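You operate a simulated robot arm through the tools that you are given. There is no shell and no other tool.

Carry out the task below with a simulated robot arm. There is one attempt and no reset: what you move stays moved.

JOB
Check the mobile radio's output on the power meter, then stop sending.
Fine: before sending set VHF, FWD and the lowest range that holds the watts on the radio's display. Leave set knob, amplifier switch and supply switch as they are; the radio stays on.

The check looks at the end state, three seconds after you hand in, the way a careful person would. Anything else that was tipped, shoved, dropped, spilled or broken makes it a failure.

ROBOT AND FRAMES
A 7-joint arm with a two-finger parallel gripper, fixed in place. Base frame: the origin is on the floor under the middle of its stand, x ahead of it, y to its left, z up; the work surface is at about z = 75. Readings come in cm, rad, newtons and seconds.
With the tool pointing down near the work surface it reaches from about 10 to 66 cm from the base axis. Its first joint turns from -1.152 to 1.152 rad. Payload 1.57 kg.
The TCP is the grasp point between the finger pads, 3 cm short of the fingertips. In the tool frame z runs along the fingers and y along their closing line. The gripper opens to 8 cm. The fingers are 1.7 cm wide and 1.2 cm thick; the gripper's body (4 by 8.2 cm) begins 8 cm behind the TCP.
Orientation is told as [roll, pitch, yaw] about the base's x, y, z axes, in that order, counted from this pose: with the fingers straight down and closing along the base's y, the tool's x points along the base's -x, its y along +y and its z along -z.

CONTROLS
- The arm moves only by the tool arm_command. Its argument "plan" is a list of rows, each a list of 3 entries, a list of its own where there are three numbers: the turn, a rotation vector about the tool's x, y, z in rad, then the shift along the tool's x, y, z in mm, then the finger opening in mm, from 0 to 80. In form: [[[rx, ry, rz], [x, y, z], claw], ...]. A call has 1 to 20 rows; each row shifts and turns the commanded pose from where the row before left it, along the tool's axes as they then stand. Each row takes 0.2 s and may step no farther than 5 cm and 0.15 rad from the row before; otherwise, or with a gripper value out of range, the whole call is refused. A pose out of reach is approached as far as the arm can. The call stops where the force on the tool passes 40 N (or 10 N more than at its start, if that is more) or the arm is blocked; 0.2 s more then pass. Each finger travels about 7.2 cm/s and halts on what it meets, pressing with about 25 N; the grip force reading is that of the motor and also rises with nothing between the fingers. The clock runs only during rows and for 0.2 s after the last one: add rows that do not move to give the fingers time. It gives the time, the measured TCP pose, the force on the tool (base axes), the opening and the grip force at its end, in the units of the frame above (readings bear some noise), with the torque about the TCP (base axes, N m) and any sound that the robot's microphone picked up.
- Cameras (640 x 400 px; columns grow to the right, rows downward): "scene" is fixed at [7.77, 45.34, 143.46]; the picture's right is [-0.51, -0.86, 0.00], its down [-0.40, 0.24, -0.88] and it looks along [0.76, -0.45, -0.47] (base axes); focal length 359 px, centre (320, 200). "wrist" rides on the gripper at [7.2, -0.7, -12.2] in the tool frame; the picture's right is [0.09, 1.00, 0.00], its down [-0.84, 0.08, -0.54] and it looks along [-0.54, 0.05, 0.84] (tool axes); focal length 238 px, centre (320, 200). There is no depth. A picture from a camera that has moved, and an enlarged one, comes with that camera's place and axes in the base frame and with its lens.
- grab_frame(camera): a new picture of that camera. It takes no simulated time.
- enlarge(camera, box): a new picture of the part [left, top, right, bottom] of that camera's present view, enlarged. It takes no simulated time.
- finish_job(): hands the job in; it is judged then, once.

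Places have to be worked out from the pictures, the camera data and where the tool is seen. Open the gripper and draw the arm clear of the work before you hand the job in, unless the task says otherwise.

The tools are called after ">>>" by a JSON object that holds its "name" and its "arguments". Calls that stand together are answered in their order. arm_command: Moves the arm, as the interface text tells. Its arguments: {"type":"object","properties":{"plan":{"type":"array","items":{"type":"array"}}},"required":["plan"]} The other tools are called the same way: grab_frame (camera) takes a picture; enlarge (camera, box) takes an enlarged picture of a part of a camera's view; finish_job () hands the job in.

At the start:

```text
t: 0.0
tool_pos: [23.27, 21.68, 128.93]
tcp_rot: [0.001, -0.001, 0.001]
contact_force: [0.2, 0.1, -0.3]
torque: [-0.02, 0.04, -0.02]
opening: 8.01
finger_force: 0.0
```

scene: 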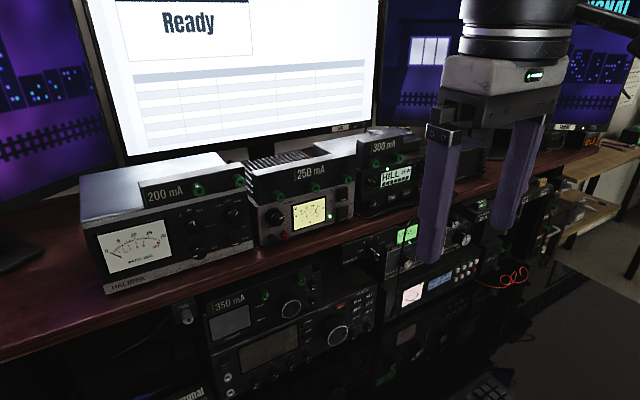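
wrist: 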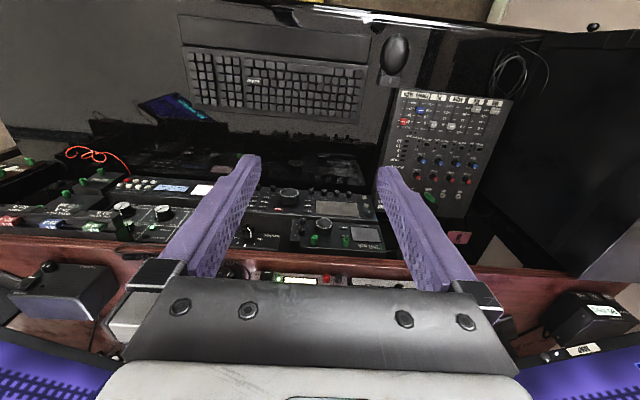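

I'll look closer at the scene to identify the equipment before moving anything.

>>> {"name": "enlarge", "arguments": {"camera": "scene", "box": [80, 130, 260, 300]}}

>>> {"name": "enlarge", "arguments": {"camera": "scene", "box": [240, 130, 440, 255]}}

>>> {"name": "enlarge", "arguments": {"camera": "scene", "box": [180, 250, 400, 400]}}

>>> {"name": "enlarge", "arguments": {"camera": "scene", "box": [340, 170, 580, 320]}}

```text
2.35 times, centred on (170, 215) of scene
camera zoom: at [7.77, 45.34, 143.46], right [-0.51, -0.86, 0.0], down [-0.4, 0.24, -0.88], along [0.76, -0.45, -0.47], focal length 846 px, centre (673, 165)
```

zoom: 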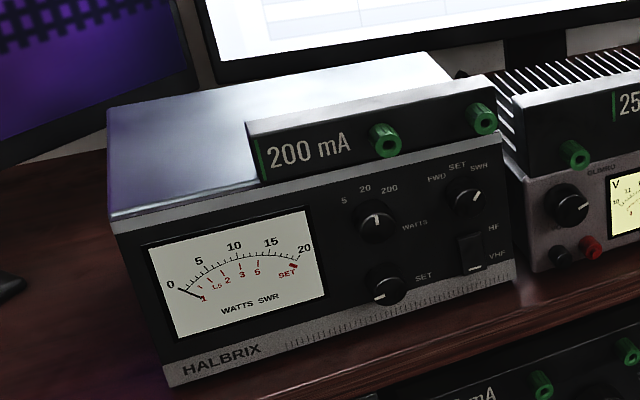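

```text
3.20 times, centred on (340, 192) of scene
camera zoom: at [7.77, 45.34, 143.46], right [-0.51, -0.86, 0.0], down [-0.4, 0.24, -0.88], along [0.76, -0.45, -0.47], focal length 1150 px, centre (256, 224)
```

zoom: 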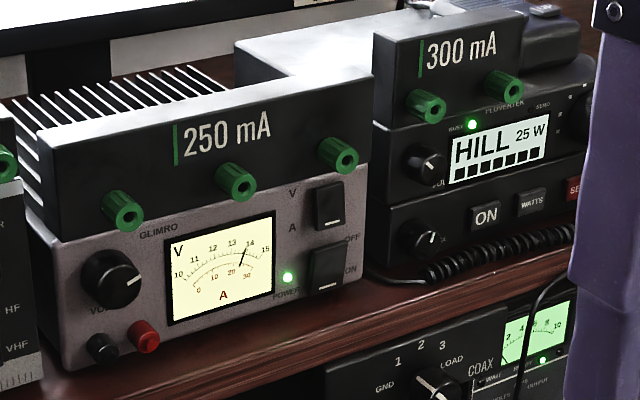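

```text
2.67 times, centred on (290, 325) of scene
camera zoom: at [7.77, 45.34, 143.46], right [-0.51, -0.86, 0.0], down [-0.4, 0.24, -0.88], along [0.76, -0.45, -0.47], focal length 958 px, centre (400, -133)
```

zoom: 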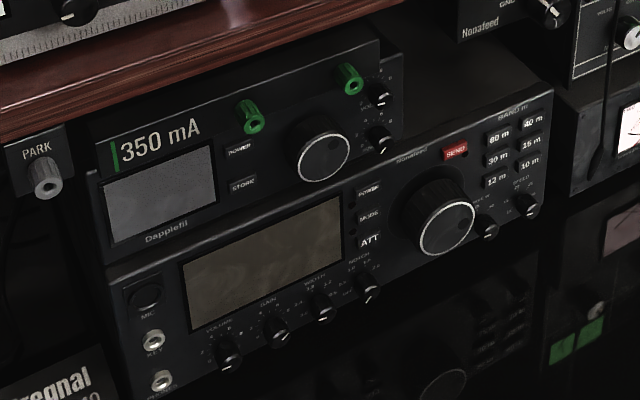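

```text
2.67 times, centred on (460, 245) of scene
camera zoom: at [7.77, 45.34, 143.46], right [-0.51, -0.86, 0.0], down [-0.4, 0.24, -0.88], along [0.76, -0.45, -0.47], focal length 958 px, centre (-53, 80)
```

zoom: 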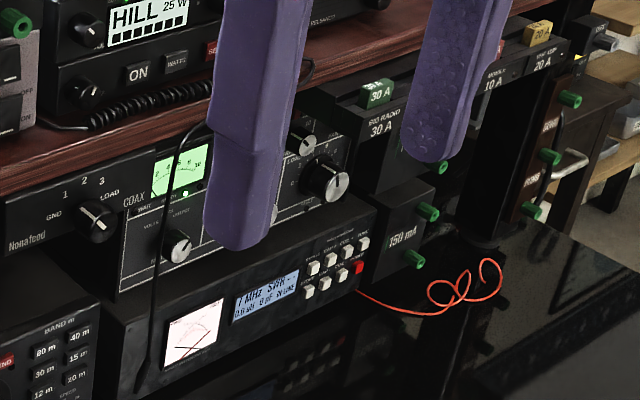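

The radio shows 25 W, so the range needed is 200; the meter's range seems to be on 20, its function on SWR, and the band rocker is unclear. I'll tilt the hand up part-way in free space, so that the wrist camera looks at the shelf fronts.

>>> {"name": "arm_command", "arguments": {"plan": [[[0, -0.15, 0], [0, 0, 0], 80], [[0, -0.15, 0], [0, 0, 0], 80], [[0, -0.15, 0], [0, 0, 0], 80], [[0, -0.15, 0], [0, 0, 0], 80]]}}

>>> {"name": "grab_frame", "arguments": {"camera": "wrist"}}

>>> {"name": "grab_frame", "arguments": {"camera": "scene"}}

```text
t: 1.0
tool_pos: [23.23, 21.57, 128.95]
tcp_rot: [0.0, -0.602, 0.001]
contact_force: [0.5, -0.3, 0.2]
torque: [0.01, 0.03, -0.04]
opening: 8.0
finger_force: 0.0
```

```text
taken
camera wrist: at [10.48, 20.81, 135.0], right [-0.08, 1.0, -0.05], down [0.38, 0.08, 0.92], along [0.92, 0.05, -0.39], focal length 238 px, centre (320, 200)
```

wrist: 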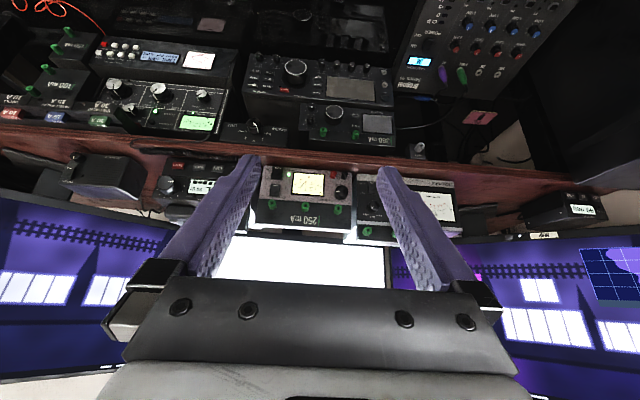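

```text
taken
```

scene: 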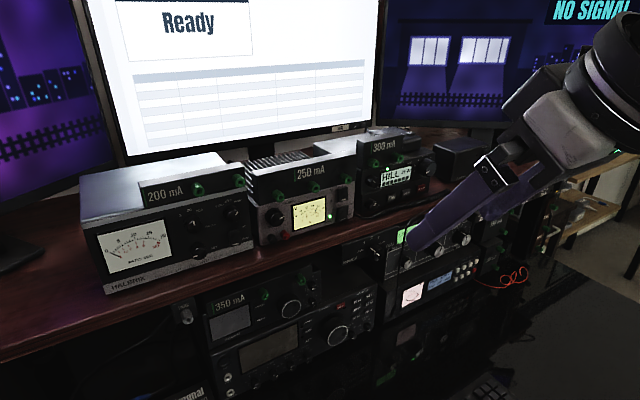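

Now the radio is unobstructed in the scene view; I'll zoom on the radio, the meter and wrist details.

>>> {"name": "enlarge", "arguments": {"camera": "scene", "box": [345, 125, 445, 225]}}

>>> {"name": "enlarge", "arguments": {"camera": "scene", "box": [170, 180, 260, 270]}}

>>> {"name": "enlarge", "arguments": {"camera": "wrist", "box": [260, 140, 480, 260]}}

>>> {"name": "enlarge", "arguments": {"camera": "wrist", "box": [140, 120, 280, 240]}}

```text
4.00 times, centred on (395, 175) of scene
camera zoom: at [7.77, 45.34, 143.46], right [-0.51, -0.86, 0.0], down [-0.4, 0.24, -0.88], along [0.76, -0.45, -0.47], focal length 1437 px, centre (20, 300)
```

zoom: 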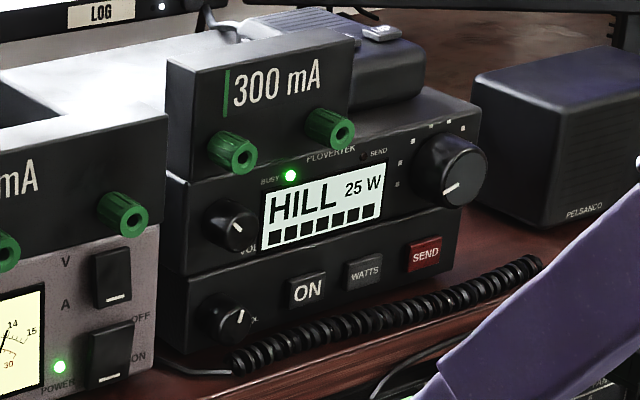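

```text
4.44 times, centred on (215, 225) of scene
camera zoom: at [7.77, 45.34, 143.46], right [-0.51, -0.86, 0.0], down [-0.4, 0.24, -0.88], along [0.76, -0.45, -0.47], focal length 1597 px, centre (787, 89)
```

zoom: 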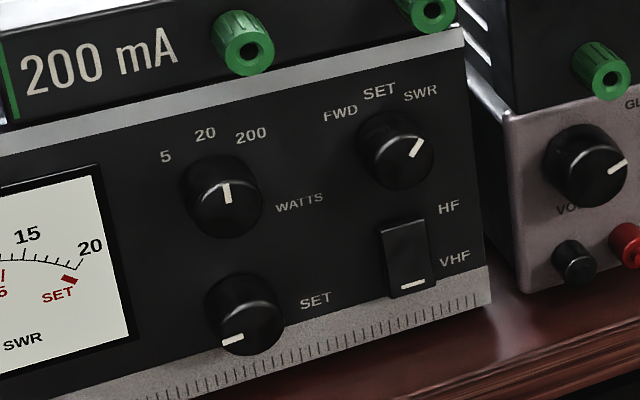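

```text
2.91 times, centred on (370, 200) of wrist
camera zoom: at [10.48, 20.81, 135.0], right [-0.08, 1.0, -0.05], down [0.38, 0.08, 0.92], along [0.92, 0.05, -0.39], focal length 693 px, centre (174, 200)
```

zoom: 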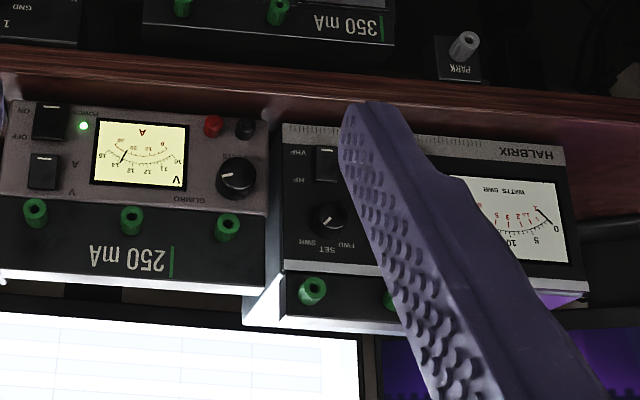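

```text
3.33 times, centred on (210, 180) of wrist
camera zoom: at [10.48, 20.81, 135.0], right [-0.08, 1.0, -0.05], down [0.38, 0.08, 0.92], along [0.92, 0.05, -0.39], focal length 794 px, centre (687, 267)
```

zoom: 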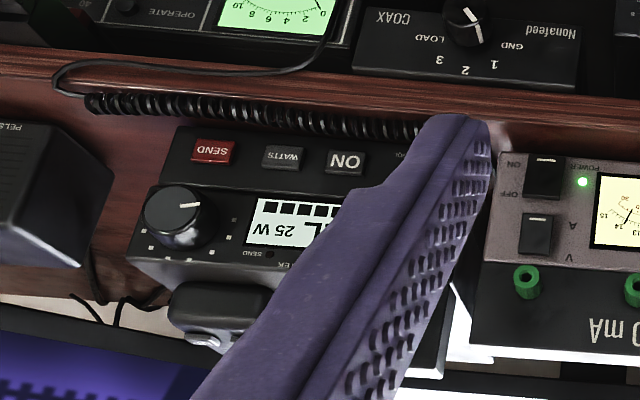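

The rockers need a closer look to read their tilt, so I zoom further on the HF/VHF rocker and compare it with the supply's rockers.

>>> {"name": "enlarge", "arguments": {"camera": "scene", "box": [216, 220, 248, 240]}}

>>> {"name": "enlarge", "arguments": {"camera": "scene", "box": [322, 180, 362, 225]}}

>>> {"name": "enlarge", "arguments": {"camera": "wrist", "box": [355, 175, 395, 230]}}

>>> {"name": "enlarge", "arguments": {"camera": "wrist", "box": [260, 165, 300, 215]}}

```text
16.00 times, centred on (232, 230) of scene
camera zoom: at [7.77, 45.34, 143.46], right [-0.51, -0.86, 0.0], down [-0.4, 0.24, -0.88], along [0.76, -0.45, -0.47], focal length 5750 px, centre (1728, -280)
```

zoom: 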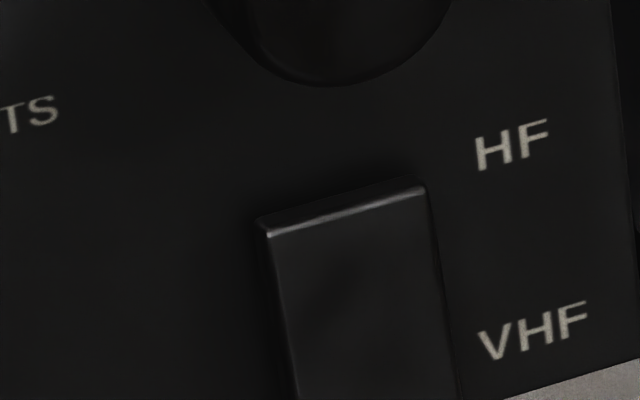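

```text
8.89 times, centred on (342, 202) of scene
camera zoom: at [7.77, 45.34, 143.46], right [-0.51, -0.86, 0.0], down [-0.4, 0.24, -0.88], along [0.76, -0.45, -0.47], focal length 3194 px, centre (124, 178)
```

zoom: 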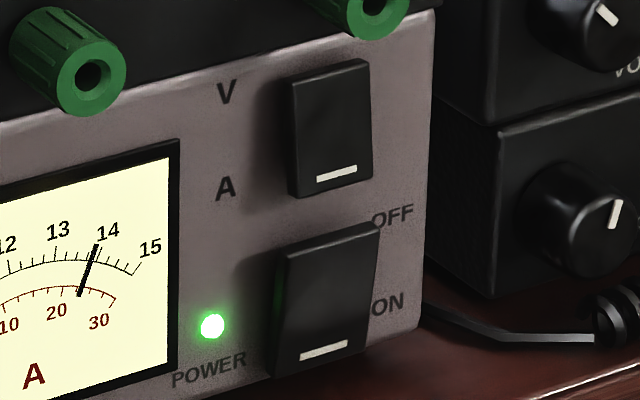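

```text
7.27 times, centred on (375, 202) of wrist
camera zoom: at [10.48, 20.81, 135.0], right [-0.08, 1.0, -0.05], down [0.38, 0.08, 0.92], along [0.92, 0.05, -0.39], focal length 1734 px, centre (-80, 182)
```

zoom: 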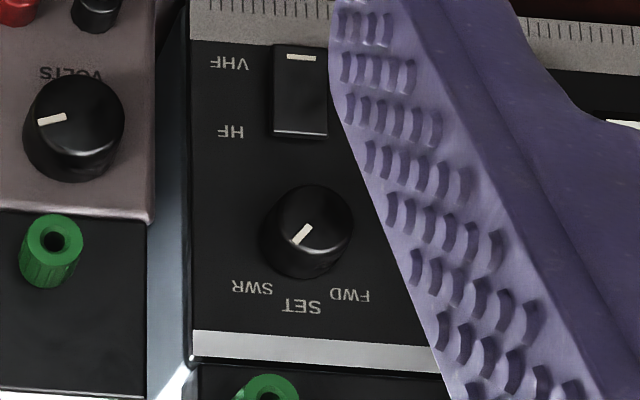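

```text
8.00 times, centred on (280, 190) of wrist
camera zoom: at [10.48, 20.81, 135.0], right [-0.08, 1.0, -0.05], down [0.38, 0.08, 0.92], along [0.92, 0.05, -0.39], focal length 1907 px, centre (640, 280)
```

zoom: 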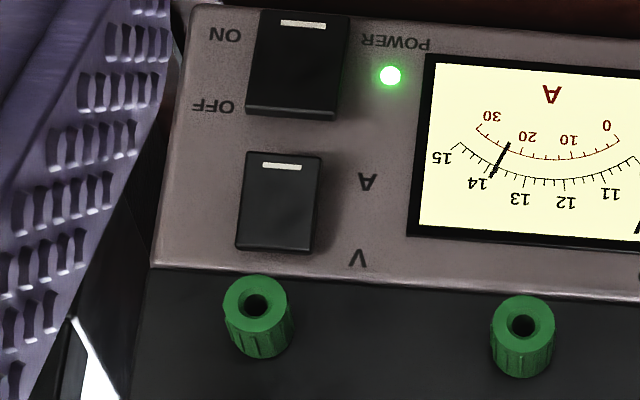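

I compare the HF/VHF rocker fully framed, from both cameras, against the supply's rockers (power: lower end pressed = ON; meter: upper end pressed = V).

>>> {"name": "enlarge", "arguments": {"camera": "scene", "box": [214, 222, 246, 252]}}

>>> {"name": "enlarge", "arguments": {"camera": "wrist", "box": [362, 178, 392, 200]}}

>>> {"name": "enlarge", "arguments": {"camera": "scene", "box": [180, 170, 260, 220]}}

```text
13.33 times, centred on (230, 237) of scene
camera zoom: at [7.77, 45.34, 143.46], right [-0.51, -0.86, 0.0], down [-0.4, 0.24, -0.88], along [0.76, -0.45, -0.47], focal length 4792 px, centre (1520, -293)
```

zoom: 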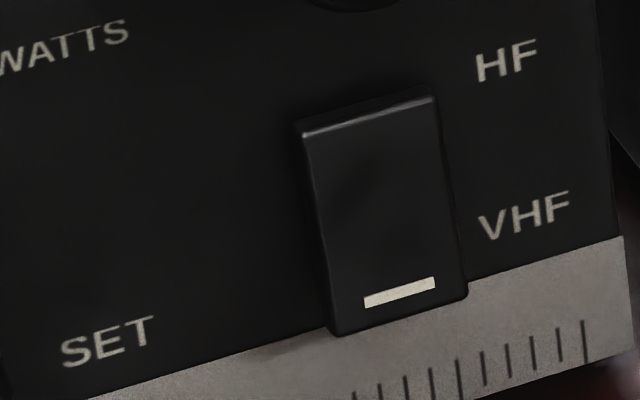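

```text
16.00 times, centred on (377, 189) of wrist
camera zoom: at [10.48, 20.81, 135.0], right [-0.08, 1.0, -0.05], down [0.38, 0.08, 0.92], along [0.92, 0.05, -0.39], focal length 3814 px, centre (-592, 376)
```

zoom: 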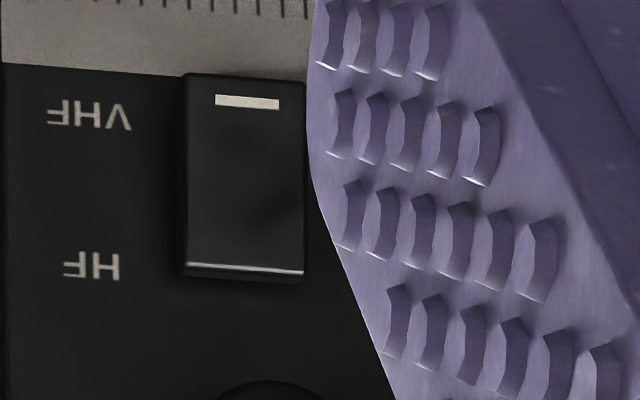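

```text
8.00 times, centred on (220, 195) of scene
camera zoom: at [7.77, 45.34, 143.46], right [-0.51, -0.86, 0.0], down [-0.4, 0.24, -0.88], along [0.76, -0.45, -0.47], focal length 2875 px, centre (1120, 240)
```

zoom: 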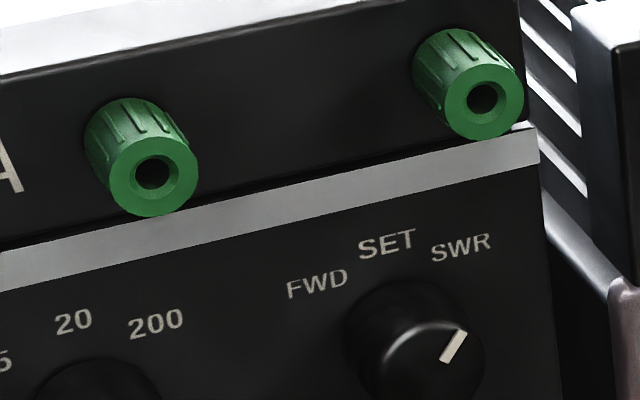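

Comparing edges: the HF/VHF rocker looks like the V/A one (upper end pushed in), so it is on HF and its lower end has to be pushed. Triangulated: rocker about (52.8, 33.5, 113.3), function knob (52, 33.4, 117.7), range knob (52, 39, 117.5), SEND about (54.1, -6.1, 111.1). I'll move forward in free air and level the tool.

>>> {"name": "arm_command", "arguments": {"plan": [[[0, 0, 0], [-31, 0, 21.2], 80], [[0, 0, 0], [-31, 0, 21.2], 60], [[0, 0, 0], [-31, 0, 21.2], 40], [[0, 0, 0], [-31, 0, 21.2], 20], [[0, -0.15, 0], [0, 0, 0], 0], [[0, -0.15, 0], [0, 0, 0], 0], [[0, -0.15, 0], [0, 0, 0], 0], [[0, -0.15, 0], [0, 0, 0], 0], [[0, -0.15, 0], [0, 0, 0], 0], [[0, -0.15, 0], [0, 0, 0], 0], [[0, -0.0708, 0], [0, 0, 0], 0], [[0, 0, 0], [0, 0, 0], 0]]}}

>>> {"name": "grab_frame", "arguments": {"camera": "wrist"}}

>>> {"name": "grab_frame", "arguments": {"camera": "scene"}}

```text
t: 3.6
tool_pos: [38.28, 21.63, 128.81]
tcp_rot: [2.243, -1.571, -2.244]
contact_force: [0.1, 0.2, -0.3]
torque: [-0.01, 0.01, -0.01]
opening: 0.0
finger_force: 21.0
```

```text
taken
camera wrist: at [26.05, 20.88, 121.79], right [0.0, 1.0, -0.09], down [-0.54, 0.08, 0.84], along [0.84, 0.05, 0.54], focal length 238 px, centre (320, 200)
```

wrist: 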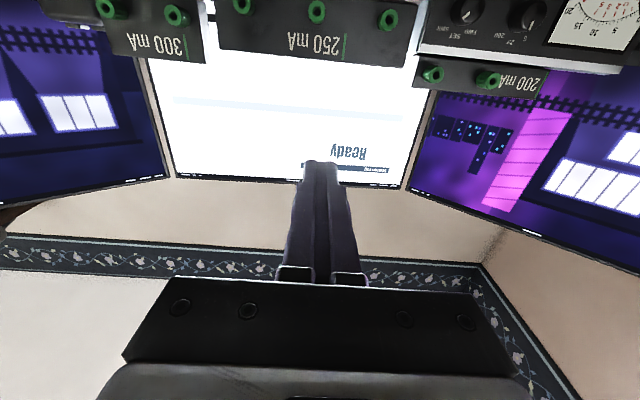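

```text
taken
```

scene: 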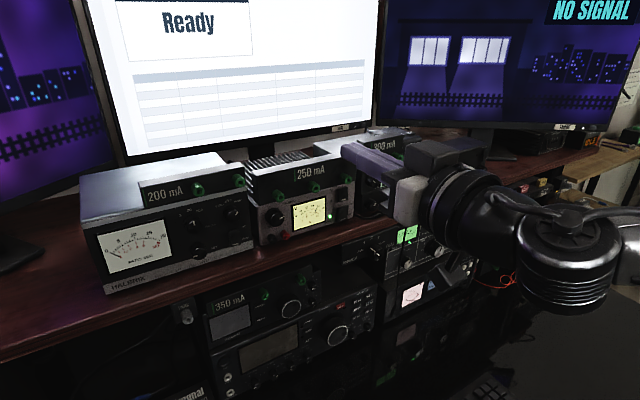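

Level tool works (tool x = down, y = left, z = forward). I move sideways and down in front of the HF/VHF rocker, keeping fingertips well clear (x about 46).

>>> {"name": "arm_command", "arguments": {"plan": [[[0, 0, 0], [33, 23.7, 0], 0], [[0, 0, 0], [33, 23.7, 0], 0], [[0, 0, 0], [33, 23.7, 0], 0], [[0, 0, 0], [33, 23.7, 0], 0], [[0, 0, 0], [33, 23.7, 0], 0], [[0, 0, 0], [0, 0, 40], 0], [[0, 0, 0], [0, 0, 0], 0]]}}

>>> {"name": "grab_frame", "arguments": {"camera": "wrist"}}

>>> {"name": "grab_frame", "arguments": {"camera": "scene"}}

```text
t: 5.2
tool_pos: [42.72, 33.39, 112.3]
tcp_rot: [0.096, -1.57, -0.096]
contact_force: [-0.7, 0.0, -0.6]
torque: [-0.01, 0.0, -0.02]
opening: 0.0
finger_force: 21.1
out of reach, approached as far as the arm can: row 5
```

```text
taken
camera wrist: at [30.45, 32.55, 105.2], right [0.0, 1.0, -0.09], down [-0.54, 0.08, 0.84], along [0.84, 0.05, 0.54], focal length 238 px, centre (320, 200)
```

wrist: 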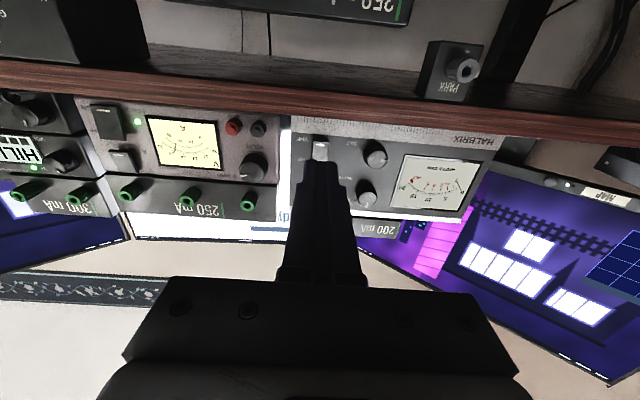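

```text
taken
```

scene: 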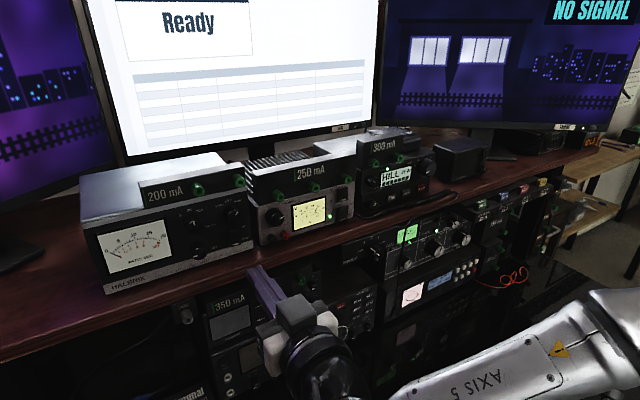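

Good. I zoom on the fingertip and the rocker from the wrist camera and scene camera.

>>> {"name": "enlarge", "arguments": {"camera": "wrist", "box": [270, 115, 420, 225]}}

>>> {"name": "enlarge", "arguments": {"camera": "scene", "box": [180, 190, 320, 300]}}

>>> {"name": "enlarge", "arguments": {"camera": "wrist", "box": [305, 125, 345, 165]}}

```text
3.64 times, centred on (345, 170) of wrist
camera zoom: at [30.45, 32.55, 105.2], right [0.0, 1.0, -0.09], down [-0.54, 0.08, 0.84], along [0.84, 0.05, 0.54], focal length 867 px, centre (229, 309)
```

zoom: 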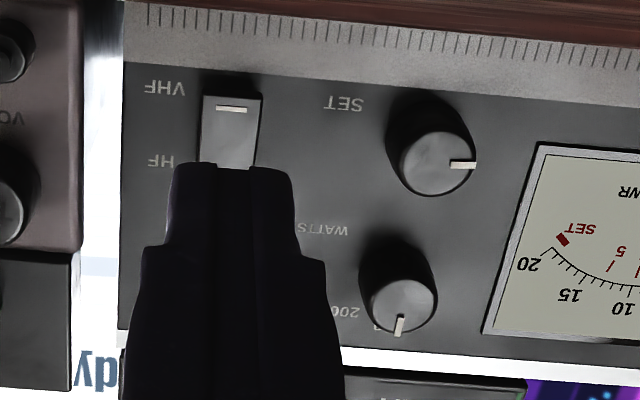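

```text
3.64 times, centred on (250, 245) of scene
camera zoom: at [7.77, 45.34, 143.46], right [-0.51, -0.86, 0.0], down [-0.4, 0.24, -0.88], along [0.76, -0.45, -0.47], focal length 1307 px, centre (574, 36)
```

zoom: 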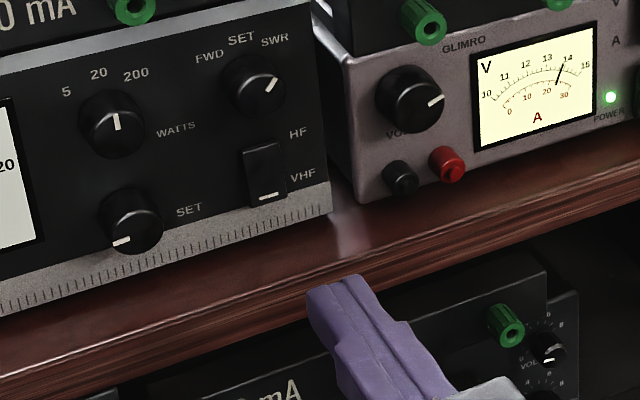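

```text
10.00 times, centred on (325, 145) of wrist
camera zoom: at [30.45, 32.55, 105.2], right [0.0, 1.0, -0.09], down [-0.54, 0.08, 0.84], along [0.84, 0.05, 0.54], focal length 2384 px, centre (270, 750)
```

zoom: 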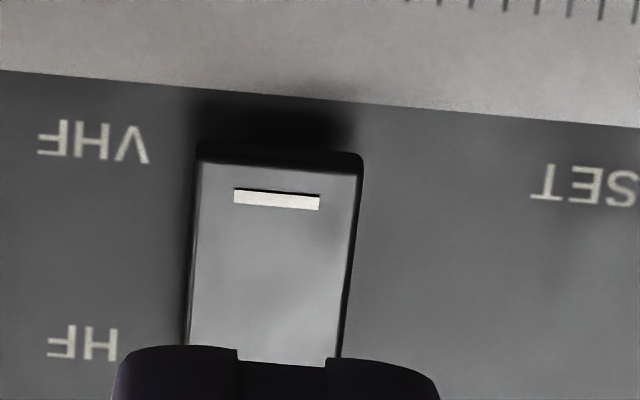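

Confirmed: the rocker's lower end stands out (HF now). Its protruding lower edge is about (51.8, 33.4, 112.5) and pivot about z 113.7, so I aim the closed tips at z 112.85 and approach to about 1 cm in front.

>>> {"name": "arm_command", "arguments": {"plan": [[[0, 0, 0], [-5.5, 0, 20], 0], [[0, 0, 0], [0, 0, 25], 0], [[0, 0, 0], [0, 0, 0], 0]]}}

>>> {"name": "enlarge", "arguments": {"camera": "wrist", "box": [270, 115, 400, 215]}}

>>> {"name": "enlarge", "arguments": {"camera": "scene", "box": [190, 200, 290, 280]}}

```text
t: 6.0
tool_pos: [47.37, 33.31, 112.89]
tcp_rot: [1.232, -1.571, -1.232]
contact_force: [0.5, -0.6, -0.6]
torque: [-0.02, -0.03, 0.01]
opening: 0.0
finger_force: 21.4
```

```text
4.00 times, centred on (335, 165) of wrist
camera zoom: at [35.07, 32.49, 105.83], right [0.0, 1.0, -0.09], down [-0.54, 0.08, 0.84], along [0.84, 0.05, 0.54], focal length 953 px, centre (260, 340)
```

zoom: 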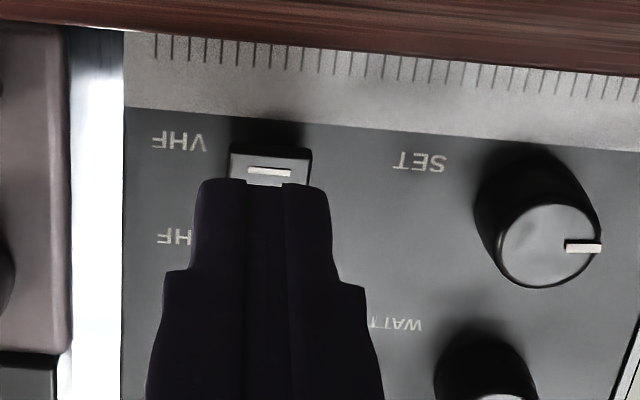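

```text
5.00 times, centred on (240, 240) of scene
camera zoom: at [7.77, 45.34, 143.46], right [-0.51, -0.86, 0.0], down [-0.4, 0.24, -0.88], along [0.76, -0.45, -0.47], focal length 1797 px, centre (720, 0)
```

zoom: 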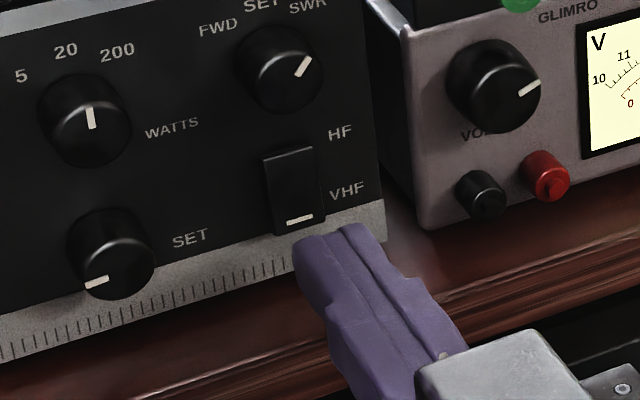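

The tip is centred on the rocker's lower half. I lower 2.5 mm for better leverage and close in, then press in small steps while watching force.

>>> {"name": "arm_command", "arguments": {"plan": [[[0, 0, 0], [2.5, 0, 8], 0], [[0, 0, 0], [0, 0, 4], 0], [[0, 0, 0], [0, 0, 3], 0], [[0, 0, 0], [0, 0, 2], 0]]}}

>>> {"name": "enlarge", "arguments": {"camera": "wrist", "box": [270, 115, 400, 215]}}

>>> {"name": "enlarge", "arguments": {"camera": "scene", "box": [200, 200, 280, 260]}}

```text
t: 7.0
tool_pos: [48.99, 33.16, 112.78]
tcp_rot: [0.206, -1.57, -0.207]
contact_force: [0.7, -0.5, 0.3]
torque: [-0.01, 0.0, 0.01]
opening: 0.01
finger_force: 21.5
```

```text
4.00 times, centred on (335, 165) of wrist
camera zoom: at [36.78, 32.44, 105.63], right [0.0, 1.0, -0.09], down [-0.54, 0.08, 0.84], along [0.84, 0.05, 0.54], focal length 953 px, centre (260, 340)
```

zoom: 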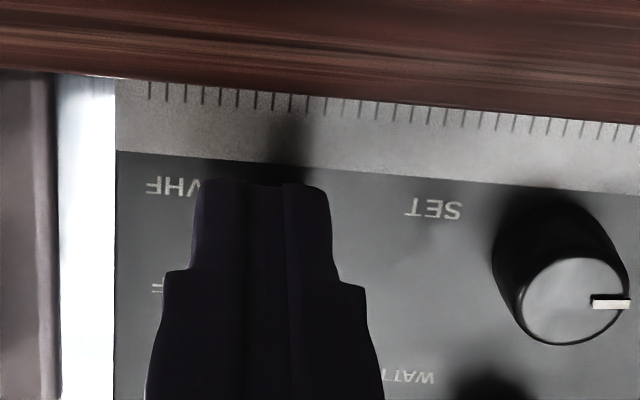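

```text
6.67 times, centred on (240, 230) of scene
camera zoom: at [7.77, 45.34, 143.46], right [-0.51, -0.86, 0.0], down [-0.4, 0.24, -0.88], along [0.76, -0.45, -0.47], focal length 2396 px, centre (853, 0)
```

zoom: 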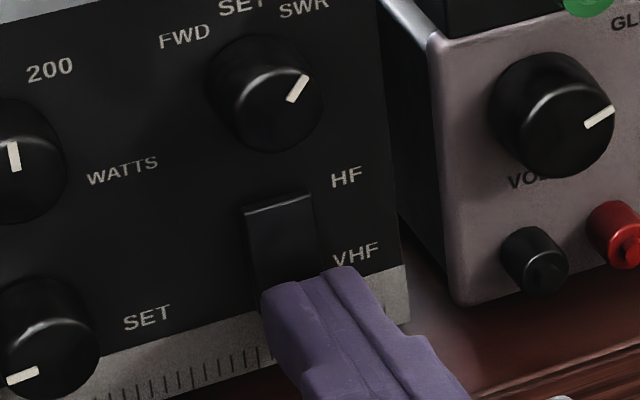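

No contact yet (tip at x about 52.0). I continue forward in 2 mm steps.

>>> {"name": "arm_command", "arguments": {"plan": [[[0, 0, 0], [0, 0, 2], 0], [[0, 0, 0], [0, 0, 2], 0]]}}

>>> {"name": "enlarge", "arguments": {"camera": "scene", "box": [200, 200, 280, 260]}}

```text
t: 7.6
tool_pos: [49.34, 33.08, 112.85]
tcp_rot: [-0.288, -1.569, 0.289]
contact_force: [-19.7, -3.5, -1.1]
torque: [0.24, -0.12, -0.14]
opening: 0.02
finger_force: 21.1
```

```text
6.67 times, centred on (240, 230) of scene
camera zoom: at [7.7, 45.33, 143.47], right [-0.51, -0.86, 0.0], down [-0.4, 0.24, -0.88], along [0.76, -0.45, -0.47], focal length 2396 px, centre (853, 0)
```

zoom: 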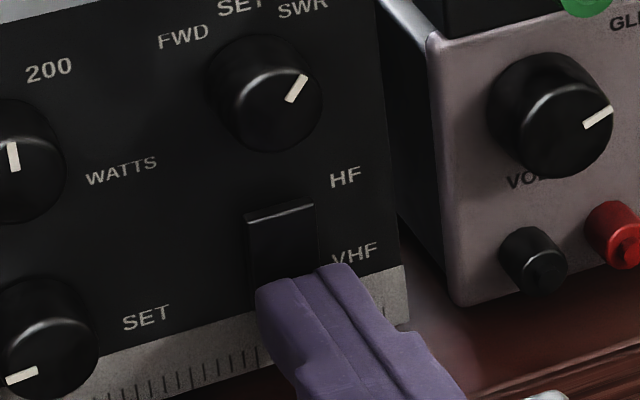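

Contact of about 20 N, and the rocker's top edge now seems thicker in view. I back straight off and look at its state.

>>> {"name": "arm_command", "arguments": {"plan": [[[0, 0, 0], [0, 0, -20], 0], [[0, 0, 0], [15, 0, -25], 0], [[0, 0, 0], [0, 0, 0], 0]]}}

>>> {"name": "enlarge", "arguments": {"camera": "scene", "box": [200, 200, 280, 260]}}

>>> {"name": "enlarge", "arguments": {"camera": "wrist", "box": [270, 85, 400, 185]}}

>>> {"name": "grab_frame", "arguments": {"camera": "scene"}}

```text
t: 8.4
tool_pos: [44.84, 33.17, 111.12]
tcp_rot: [0.379, -1.569, -0.378]
contact_force: [1.2, -0.1, 0.7]
torque: [0.0, 0.01, 0.01]
opening: 0.0
finger_force: 21.1
```

```text
6.67 times, centred on (240, 230) of scene
camera zoom: at [7.77, 45.34, 143.46], right [-0.51, -0.86, 0.0], down [-0.4, 0.24, -0.88], along [0.76, -0.45, -0.47], focal length 2396 px, centre (853, 0)
```

zoom: 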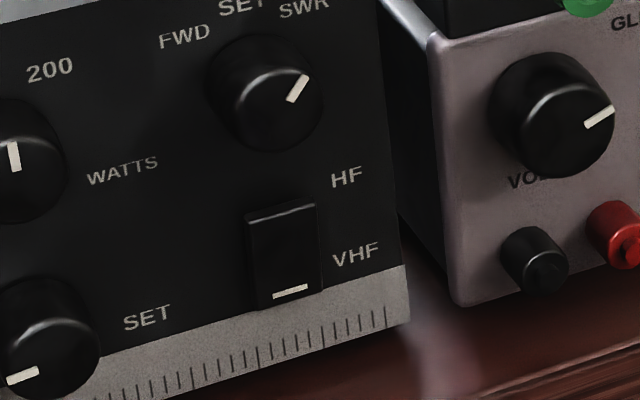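

```text
4.00 times, centred on (335, 135) of wrist
camera zoom: at [32.68, 32.47, 103.96], right [0.0, 1.0, -0.09], down [-0.54, 0.08, 0.84], along [0.84, 0.05, 0.54], focal length 953 px, centre (260, 460)
```

zoom: 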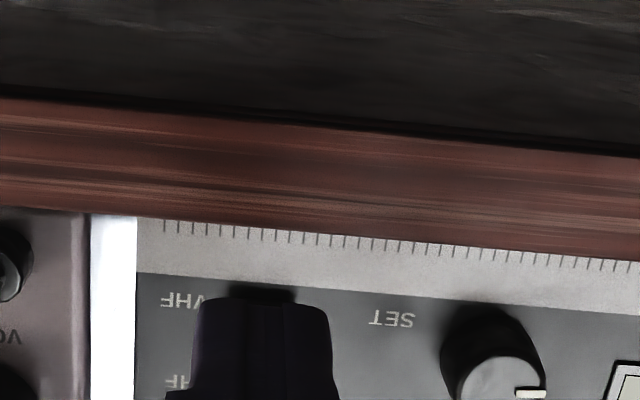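

```text
taken
```

scene: 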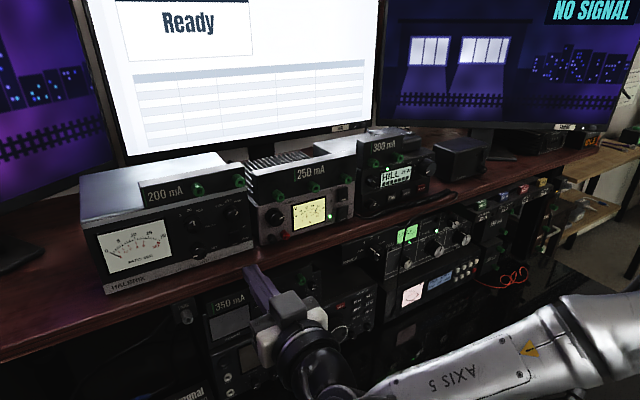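

The rocker's lower end is now in (VHF) and the meter did not move. Next I rise in front of the function knob, open the fingers to 45 mm and roll the tool 45° clockwise so I can then turn 90° counter-clockwise (SWR → FWD).

>>> {"name": "arm_command", "arguments": {"plan": [[[0, 0, 0], [-33, 1, -10], 20], [[0, 0, 0], [-33, 1, 0], 40], [[0, 0, 0.15], [0, 0, 0], 45], [[0, 0, 0.15], [0, 0, 0], 45], [[0, 0, 0.15], [0, 0, 0], 45], [[0, 0, 0.15], [0, 0, 0], 45], [[0, 0, 0.15], [0, 0, 0], 45], [[0, 0, 0.035], [0, 0, 0], 45], [[0, 0, 0], [0, 0, 0], 45]]}}

>>> {"name": "grab_frame", "arguments": {"camera": "wrist"}}

>>> {"name": "enlarge", "arguments": {"camera": "scene", "box": [180, 180, 300, 270]}}

```text
t: 10.4
tool_pos: [43.87, 33.36, 117.91]
tcp_rot: [1.568, -0.786, -1.569]
contact_force: [0.4, 0.3, -0.9]
torque: [-0.03, -0.03, -0.01]
opening: 4.51
finger_force: 0.0
```

```text
taken
camera wrist: at [31.67, 37.92, 112.39], right [0.0, 0.77, 0.64], down [-0.54, -0.54, 0.65], along [0.84, -0.35, 0.42], focal length 238 px, centre (320, 200)
```

wrist: 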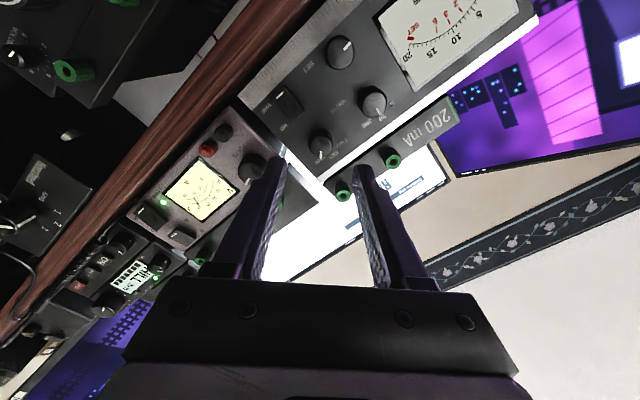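

```text
4.44 times, centred on (240, 225) of scene
camera zoom: at [7.77, 45.34, 143.46], right [-0.51, -0.86, 0.0], down [-0.4, 0.24, -0.88], along [0.76, -0.45, -0.47], focal length 1597 px, centre (676, 89)
```

zoom: 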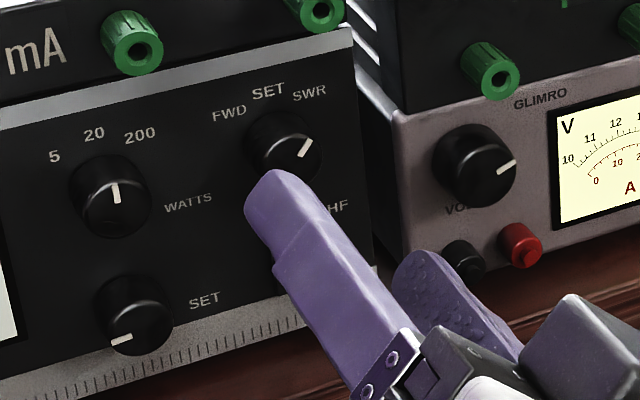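

I refine the knob's position from this wrist view.

>>> {"name": "enlarge", "arguments": {"camera": "wrist", "box": [260, 80, 420, 200]}}

```text
3.33 times, centred on (340, 140) of wrist
camera zoom: at [31.67, 37.92, 112.39], right [0.0, 0.77, 0.64], down [-0.54, -0.54, 0.65], along [0.84, -0.35, 0.42], focal length 794 px, centre (253, 400)
```

zoom: 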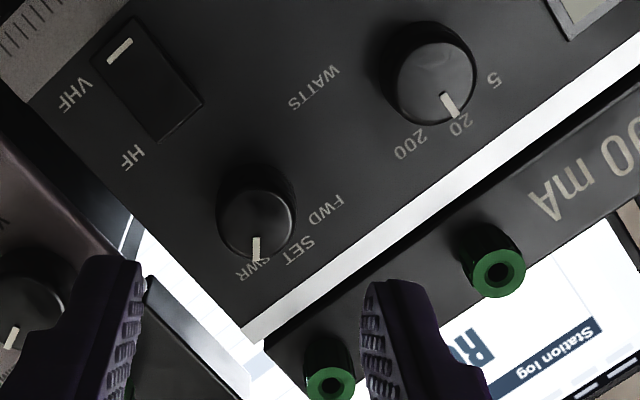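

The TCP axis is within about 1 mm of the knob axis (knob front at about x 51.2). I slide the open fingers around it, tips to about x 52.2.

>>> {"name": "arm_command", "arguments": {"plan": [[[0, 0, 0], [0, 0, 25], 45], [[0, 0, 0], [0, 0, 18], 45], [[0, 0, 0], [0, 0, 5], 45], [[0, 0, 0], [0, 0, 5], 45], [[0, 0, 0], [0, 0, 0], 45]]}}

>>> {"name": "enlarge", "arguments": {"camera": "wrist", "box": [240, 100, 400, 220]}}

>>> {"name": "enlarge", "arguments": {"camera": "scene", "box": [180, 180, 300, 270]}}

```text
t: 11.6
tool_pos: [49.16, 33.45, 117.86]
tcp_rot: [1.571, -0.785, -1.57]
contact_force: [-0.6, 0.4, -0.7]
torque: [0.0, -0.03, -0.02]
opening: 4.5
finger_force: 0.2
```

```text
3.33 times, centred on (320, 160) of wrist
camera zoom: at [36.92, 37.99, 112.35], right [0.0, 0.77, 0.64], down [-0.54, -0.54, 0.65], along [0.84, -0.35, 0.42], focal length 794 px, centre (320, 333)
```

zoom: 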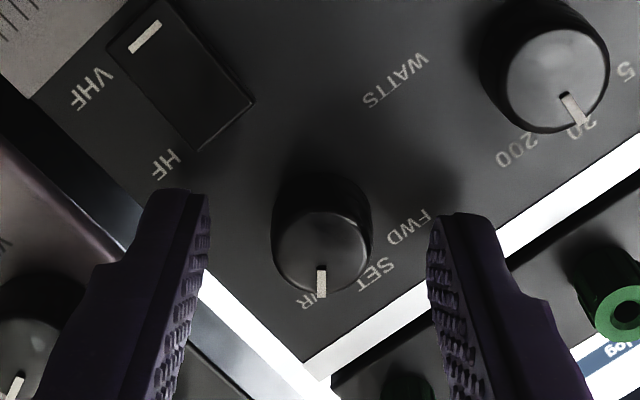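

```text
4.44 times, centred on (240, 225) of scene
camera zoom: at [7.77, 45.34, 143.46], right [-0.51, -0.86, 0.0], down [-0.4, 0.24, -0.88], along [0.76, -0.45, -0.47], focal length 1597 px, centre (676, 89)
```

zoom: 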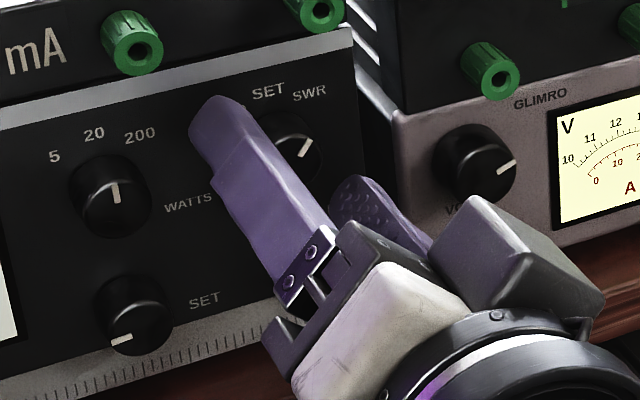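

The knob sits centred between the fingers with about 1 cm overlap. I close on it.

>>> {"name": "arm_command", "arguments": {"plan": [[[0, 0, 0], [0, 0, 0], 15], [[0, 0, 0], [0, 0, 0], 15], [[0, 0, 0], [0, 0, 0], 15]]}}

>>> {"name": "enlarge", "arguments": {"camera": "wrist", "box": [240, 100, 400, 220]}}

```text
t: 12.4
tool_pos: [49.21, 33.54, 117.78]
tcp_rot: [1.571, -0.786, -1.568]
contact_force: [3.9, 2.5, 2.0]
torque: [0.0, 0.05, 0.2]
opening: 2.05
finger_force: 34.4
```

```text
3.33 times, centred on (320, 160) of wrist
camera zoom: at [36.91, 38.01, 112.38], right [0.0, 0.77, 0.64], down [-0.54, -0.54, 0.65], along [0.84, -0.35, 0.42], focal length 794 px, centre (320, 333)
```

zoom: 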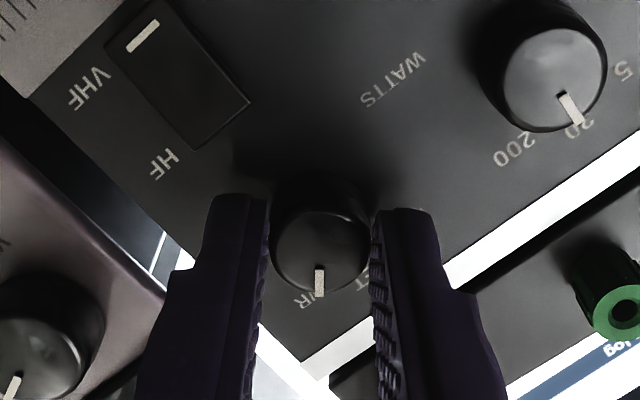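

Knob gripped (2.05 cm) with small side force. I turn counter-clockwise by 45° first and check.

>>> {"name": "arm_command", "arguments": {"plan": [[[0, 0, -0.15], [0, 0, 0], 15], [[0, 0, -0.15], [0, 0, 0], 15], [[0, 0, -0.15], [0, 0, 0], 15], [[0, 0, -0.15], [0, 0, 0], 15], [[0, 0, -0.15], [0, 0, 0], 15], [[0, 0, -0.035], [0, 0, 0], 15]]}}

>>> {"name": "enlarge", "arguments": {"camera": "wrist", "box": [240, 100, 400, 220]}}

>>> {"name": "enlarge", "arguments": {"camera": "scene", "box": [180, 180, 300, 270]}}

```text
t: 13.8
tool_pos: [49.13, 33.39, 117.92]
tcp_rot: [-1.605, -1.567, 1.607]
contact_force: [-12.3, -0.7, 1.4]
torque: [0.03, -0.06, -0.05]
opening: 2.09
finger_force: 34.3
```

```text
3.33 times, centred on (320, 160) of wrist
camera zoom: at [36.91, 32.64, 110.71], right [0.0, 1.0, -0.1], down [-0.54, 0.08, 0.84], along [0.84, 0.05, 0.54], focal length 794 px, centre (320, 333)
```

zoom: 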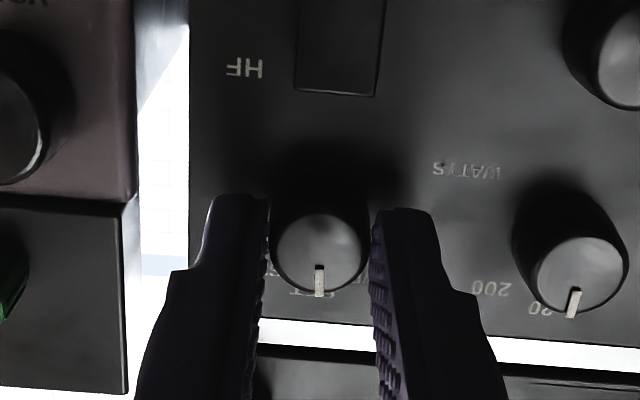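

```text
4.44 times, centred on (240, 225) of scene
camera zoom: at [7.72, 45.34, 143.47], right [-0.51, -0.86, 0.0], down [-0.4, 0.24, -0.88], along [0.76, -0.45, -0.47], focal length 1597 px, centre (676, 89)
```

zoom: 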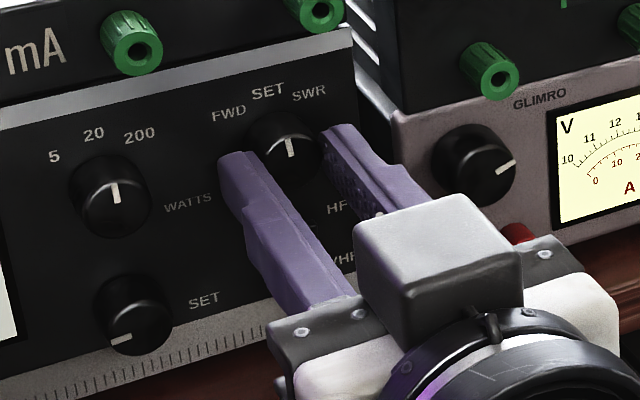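

The knob followed to SET. I continue another 45° counter-clockwise to FWD, easing back 1 mm to relieve the axial push.

>>> {"name": "arm_command", "arguments": {"plan": [[[0, 0, -0.15], [0, 0, -1], 15], [[0, 0, -0.15], [0, 0, 0], 15], [[0, 0, -0.15], [0, 0, 0], 15], [[0, 0, -0.15], [0, 0, 0], 15], [[0, 0, -0.15], [0, 0, 0], 15], [[0, 0, -0.035], [0, 0, 0], 15]]}}

>>> {"name": "enlarge", "arguments": {"camera": "wrist", "box": [240, 100, 400, 220]}}

>>> {"name": "enlarge", "arguments": {"camera": "scene", "box": [180, 180, 300, 270]}}

```text
t: 15.2
tool_pos: [49.13, 33.27, 117.83]
tcp_rot: [-1.568, -0.786, 1.567]
contact_force: [-2.2, -4.2, 0.4]
torque: [0.19, 0.12, -0.24]
opening: 2.08
finger_force: 34.4
```

```text
3.33 times, centred on (320, 160) of wrist
camera zoom: at [36.89, 27.69, 113.32], right [0.0, 0.64, -0.77], down [-0.54, 0.65, 0.54], along [0.84, 0.42, 0.35], focal length 794 px, centre (320, 333)
```

zoom: 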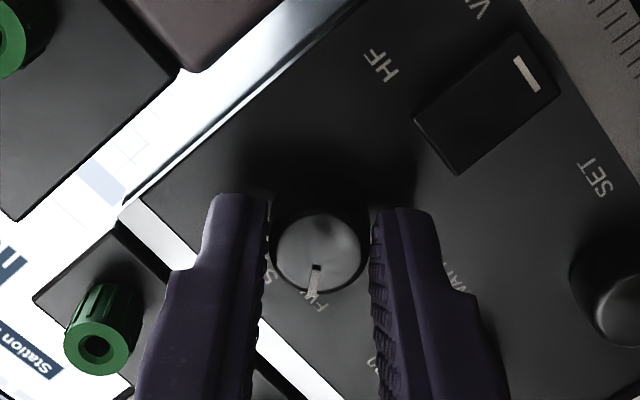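

```text
4.44 times, centred on (240, 225) of scene
camera zoom: at [7.76, 45.32, 143.47], right [-0.51, -0.86, 0.0], down [-0.4, 0.24, -0.88], along [0.76, -0.45, -0.47], focal length 1597 px, centre (676, 89)
```

zoom: 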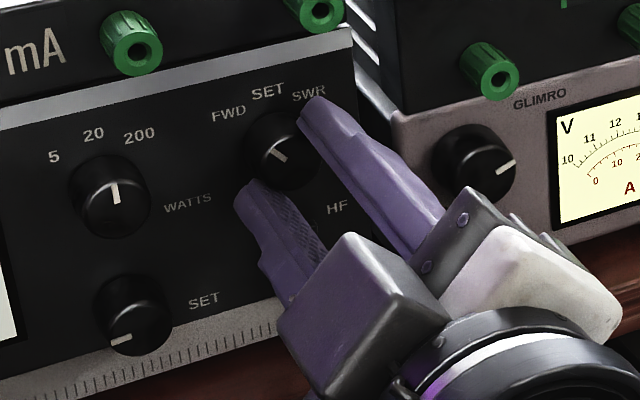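

The function knob points at FWD now. I release, retreat straight back and shift left in front of the range knob (estimated at y 38.85, z 117.9), keeping this roll so I can turn it 45° clockwise.

>>> {"name": "arm_command", "arguments": {"plan": [[[0, 0, 0], [0, 0, 0], 40], [[0, 0, 0], [0, 0, 0], 40], [[0, 0, 0], [0, 0, -30], 40], [[0, 0, 0], [0, 0, -30], 40], [[0, 0, 0], [0, 0, 0], 40]]}}

>>> {"name": "grab_frame", "arguments": {"camera": "wrist"}}

>>> {"name": "enlarge", "arguments": {"camera": "scene", "box": [180, 180, 300, 270]}}

```text
t: 16.4
tool_pos: [42.99, 33.53, 117.82]
tcp_rot: [-1.57, -0.788, 1.569]
contact_force: [-0.2, -0.3, -0.1]
torque: [-0.03, -0.02, -0.02]
opening: 3.98
finger_force: 0.2
```

```text
taken
camera wrist: at [30.78, 27.89, 113.36], right [0.0, 0.64, -0.77], down [-0.54, 0.65, 0.54], along [0.84, 0.42, 0.35], focal length 238 px, centre (320, 200)
```

wrist: 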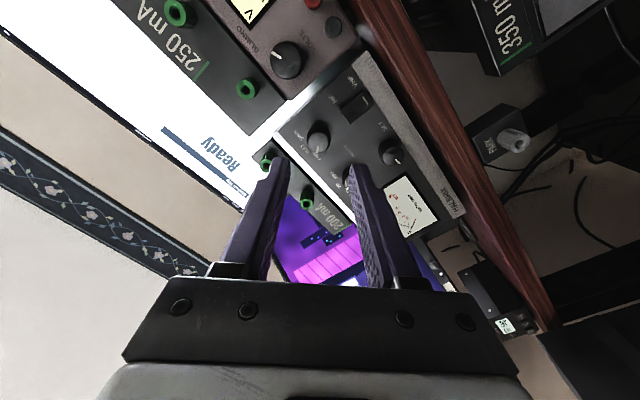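

```text
4.44 times, centred on (240, 225) of scene
camera zoom: at [7.76, 45.34, 143.46], right [-0.51, -0.86, 0.0], down [-0.4, 0.24, -0.88], along [0.76, -0.45, -0.47], focal length 1597 px, centre (676, 89)
```

zoom: 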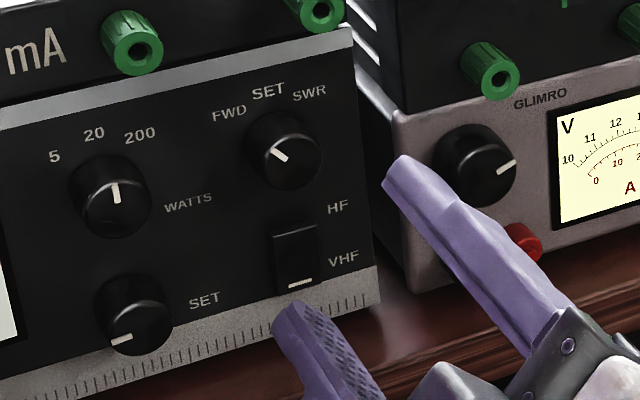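

VHF and FWD are set, pointer clean at FWD. I shift 5.3 cm left and inspect alignment with the range knob.

>>> {"name": "arm_command", "arguments": {"plan": [[[0, 0, 0], [-18.8, 18.8, 0], 40], [[0, 0, 0], [-18.8, 18.8, 0], 40], [[0, 0, 0], [0, 0, 0], 45]]}}

>>> {"name": "enlarge", "arguments": {"camera": "wrist", "box": [240, 80, 400, 200]}}

>>> {"name": "enlarge", "arguments": {"camera": "scene", "box": [180, 180, 300, 270]}}

```text
t: 17.2
tool_pos: [43.02, 38.64, 117.83]
tcp_rot: [-1.57, -0.787, 1.571]
contact_force: [-0.3, -0.8, 0.7]
torque: [0.02, -0.01, 0.0]
opening: 4.52
finger_force: 0.0
```

```text
3.33 times, centred on (320, 140) of wrist
camera zoom: at [30.84, 32.99, 113.33], right [0.0, 0.64, -0.77], down [-0.54, 0.65, 0.54], along [0.84, 0.42, 0.35], focal length 794 px, centre (320, 400)
```

zoom: 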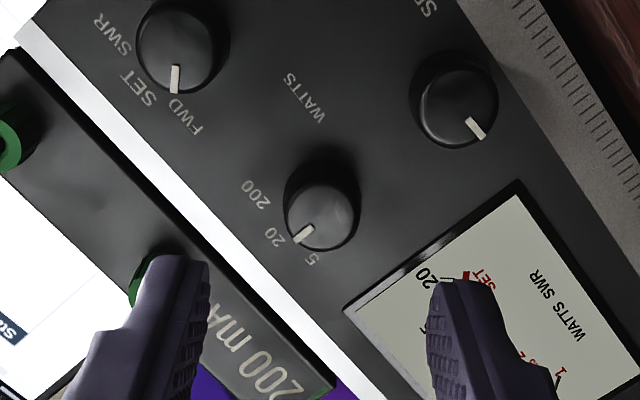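

```text
4.44 times, centred on (240, 225) of scene
camera zoom: at [7.77, 45.34, 143.46], right [-0.51, -0.86, 0.0], down [-0.4, 0.24, -0.88], along [0.76, -0.45, -0.47], focal length 1597 px, centre (676, 89)
```

zoom: 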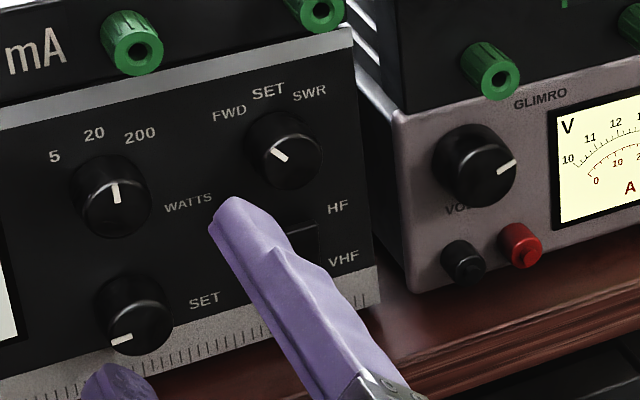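

Alignment is within a millimetre. I narrow the opening to 36 mm (to stay clear of the meter window frame) and advance around the range knob.

>>> {"name": "arm_command", "arguments": {"plan": [[[0, 0, 0], [0, 0, 25], 36], [[0, 0, 0], [0, 0, 25], 36], [[0, 0, 0], [0, 0, 6], 36], [[0, 0, 0], [0, 0, 4], 36], [[0, 0, 0], [0, 0, 0], 36]]}}

>>> {"name": "enlarge", "arguments": {"camera": "wrist", "box": [240, 100, 400, 220]}}

```text
t: 18.4
tool_pos: [49.06, 38.74, 117.72]
tcp_rot: [-1.569, -0.785, 1.571]
contact_force: [-1.0, 0.0, -0.3]
torque: [0.03, -0.02, -0.02]
opening: 3.61
finger_force: 0.1
```

```text
3.33 times, centred on (320, 160) of wrist
camera zoom: at [36.86, 33.12, 113.18], right [0.0, 0.64, -0.77], down [-0.54, 0.65, 0.54], along [0.84, 0.42, 0.35], focal length 794 px, centre (320, 333)
```

zoom: 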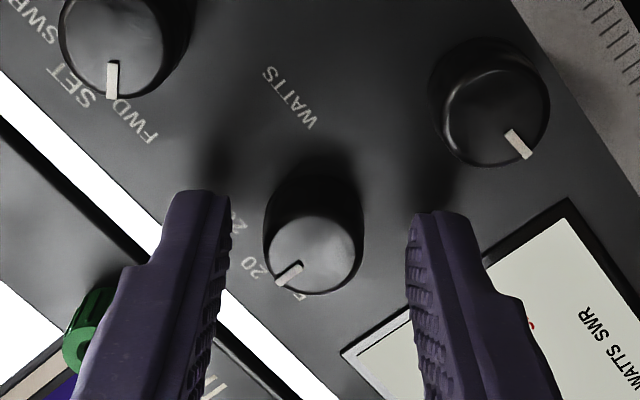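

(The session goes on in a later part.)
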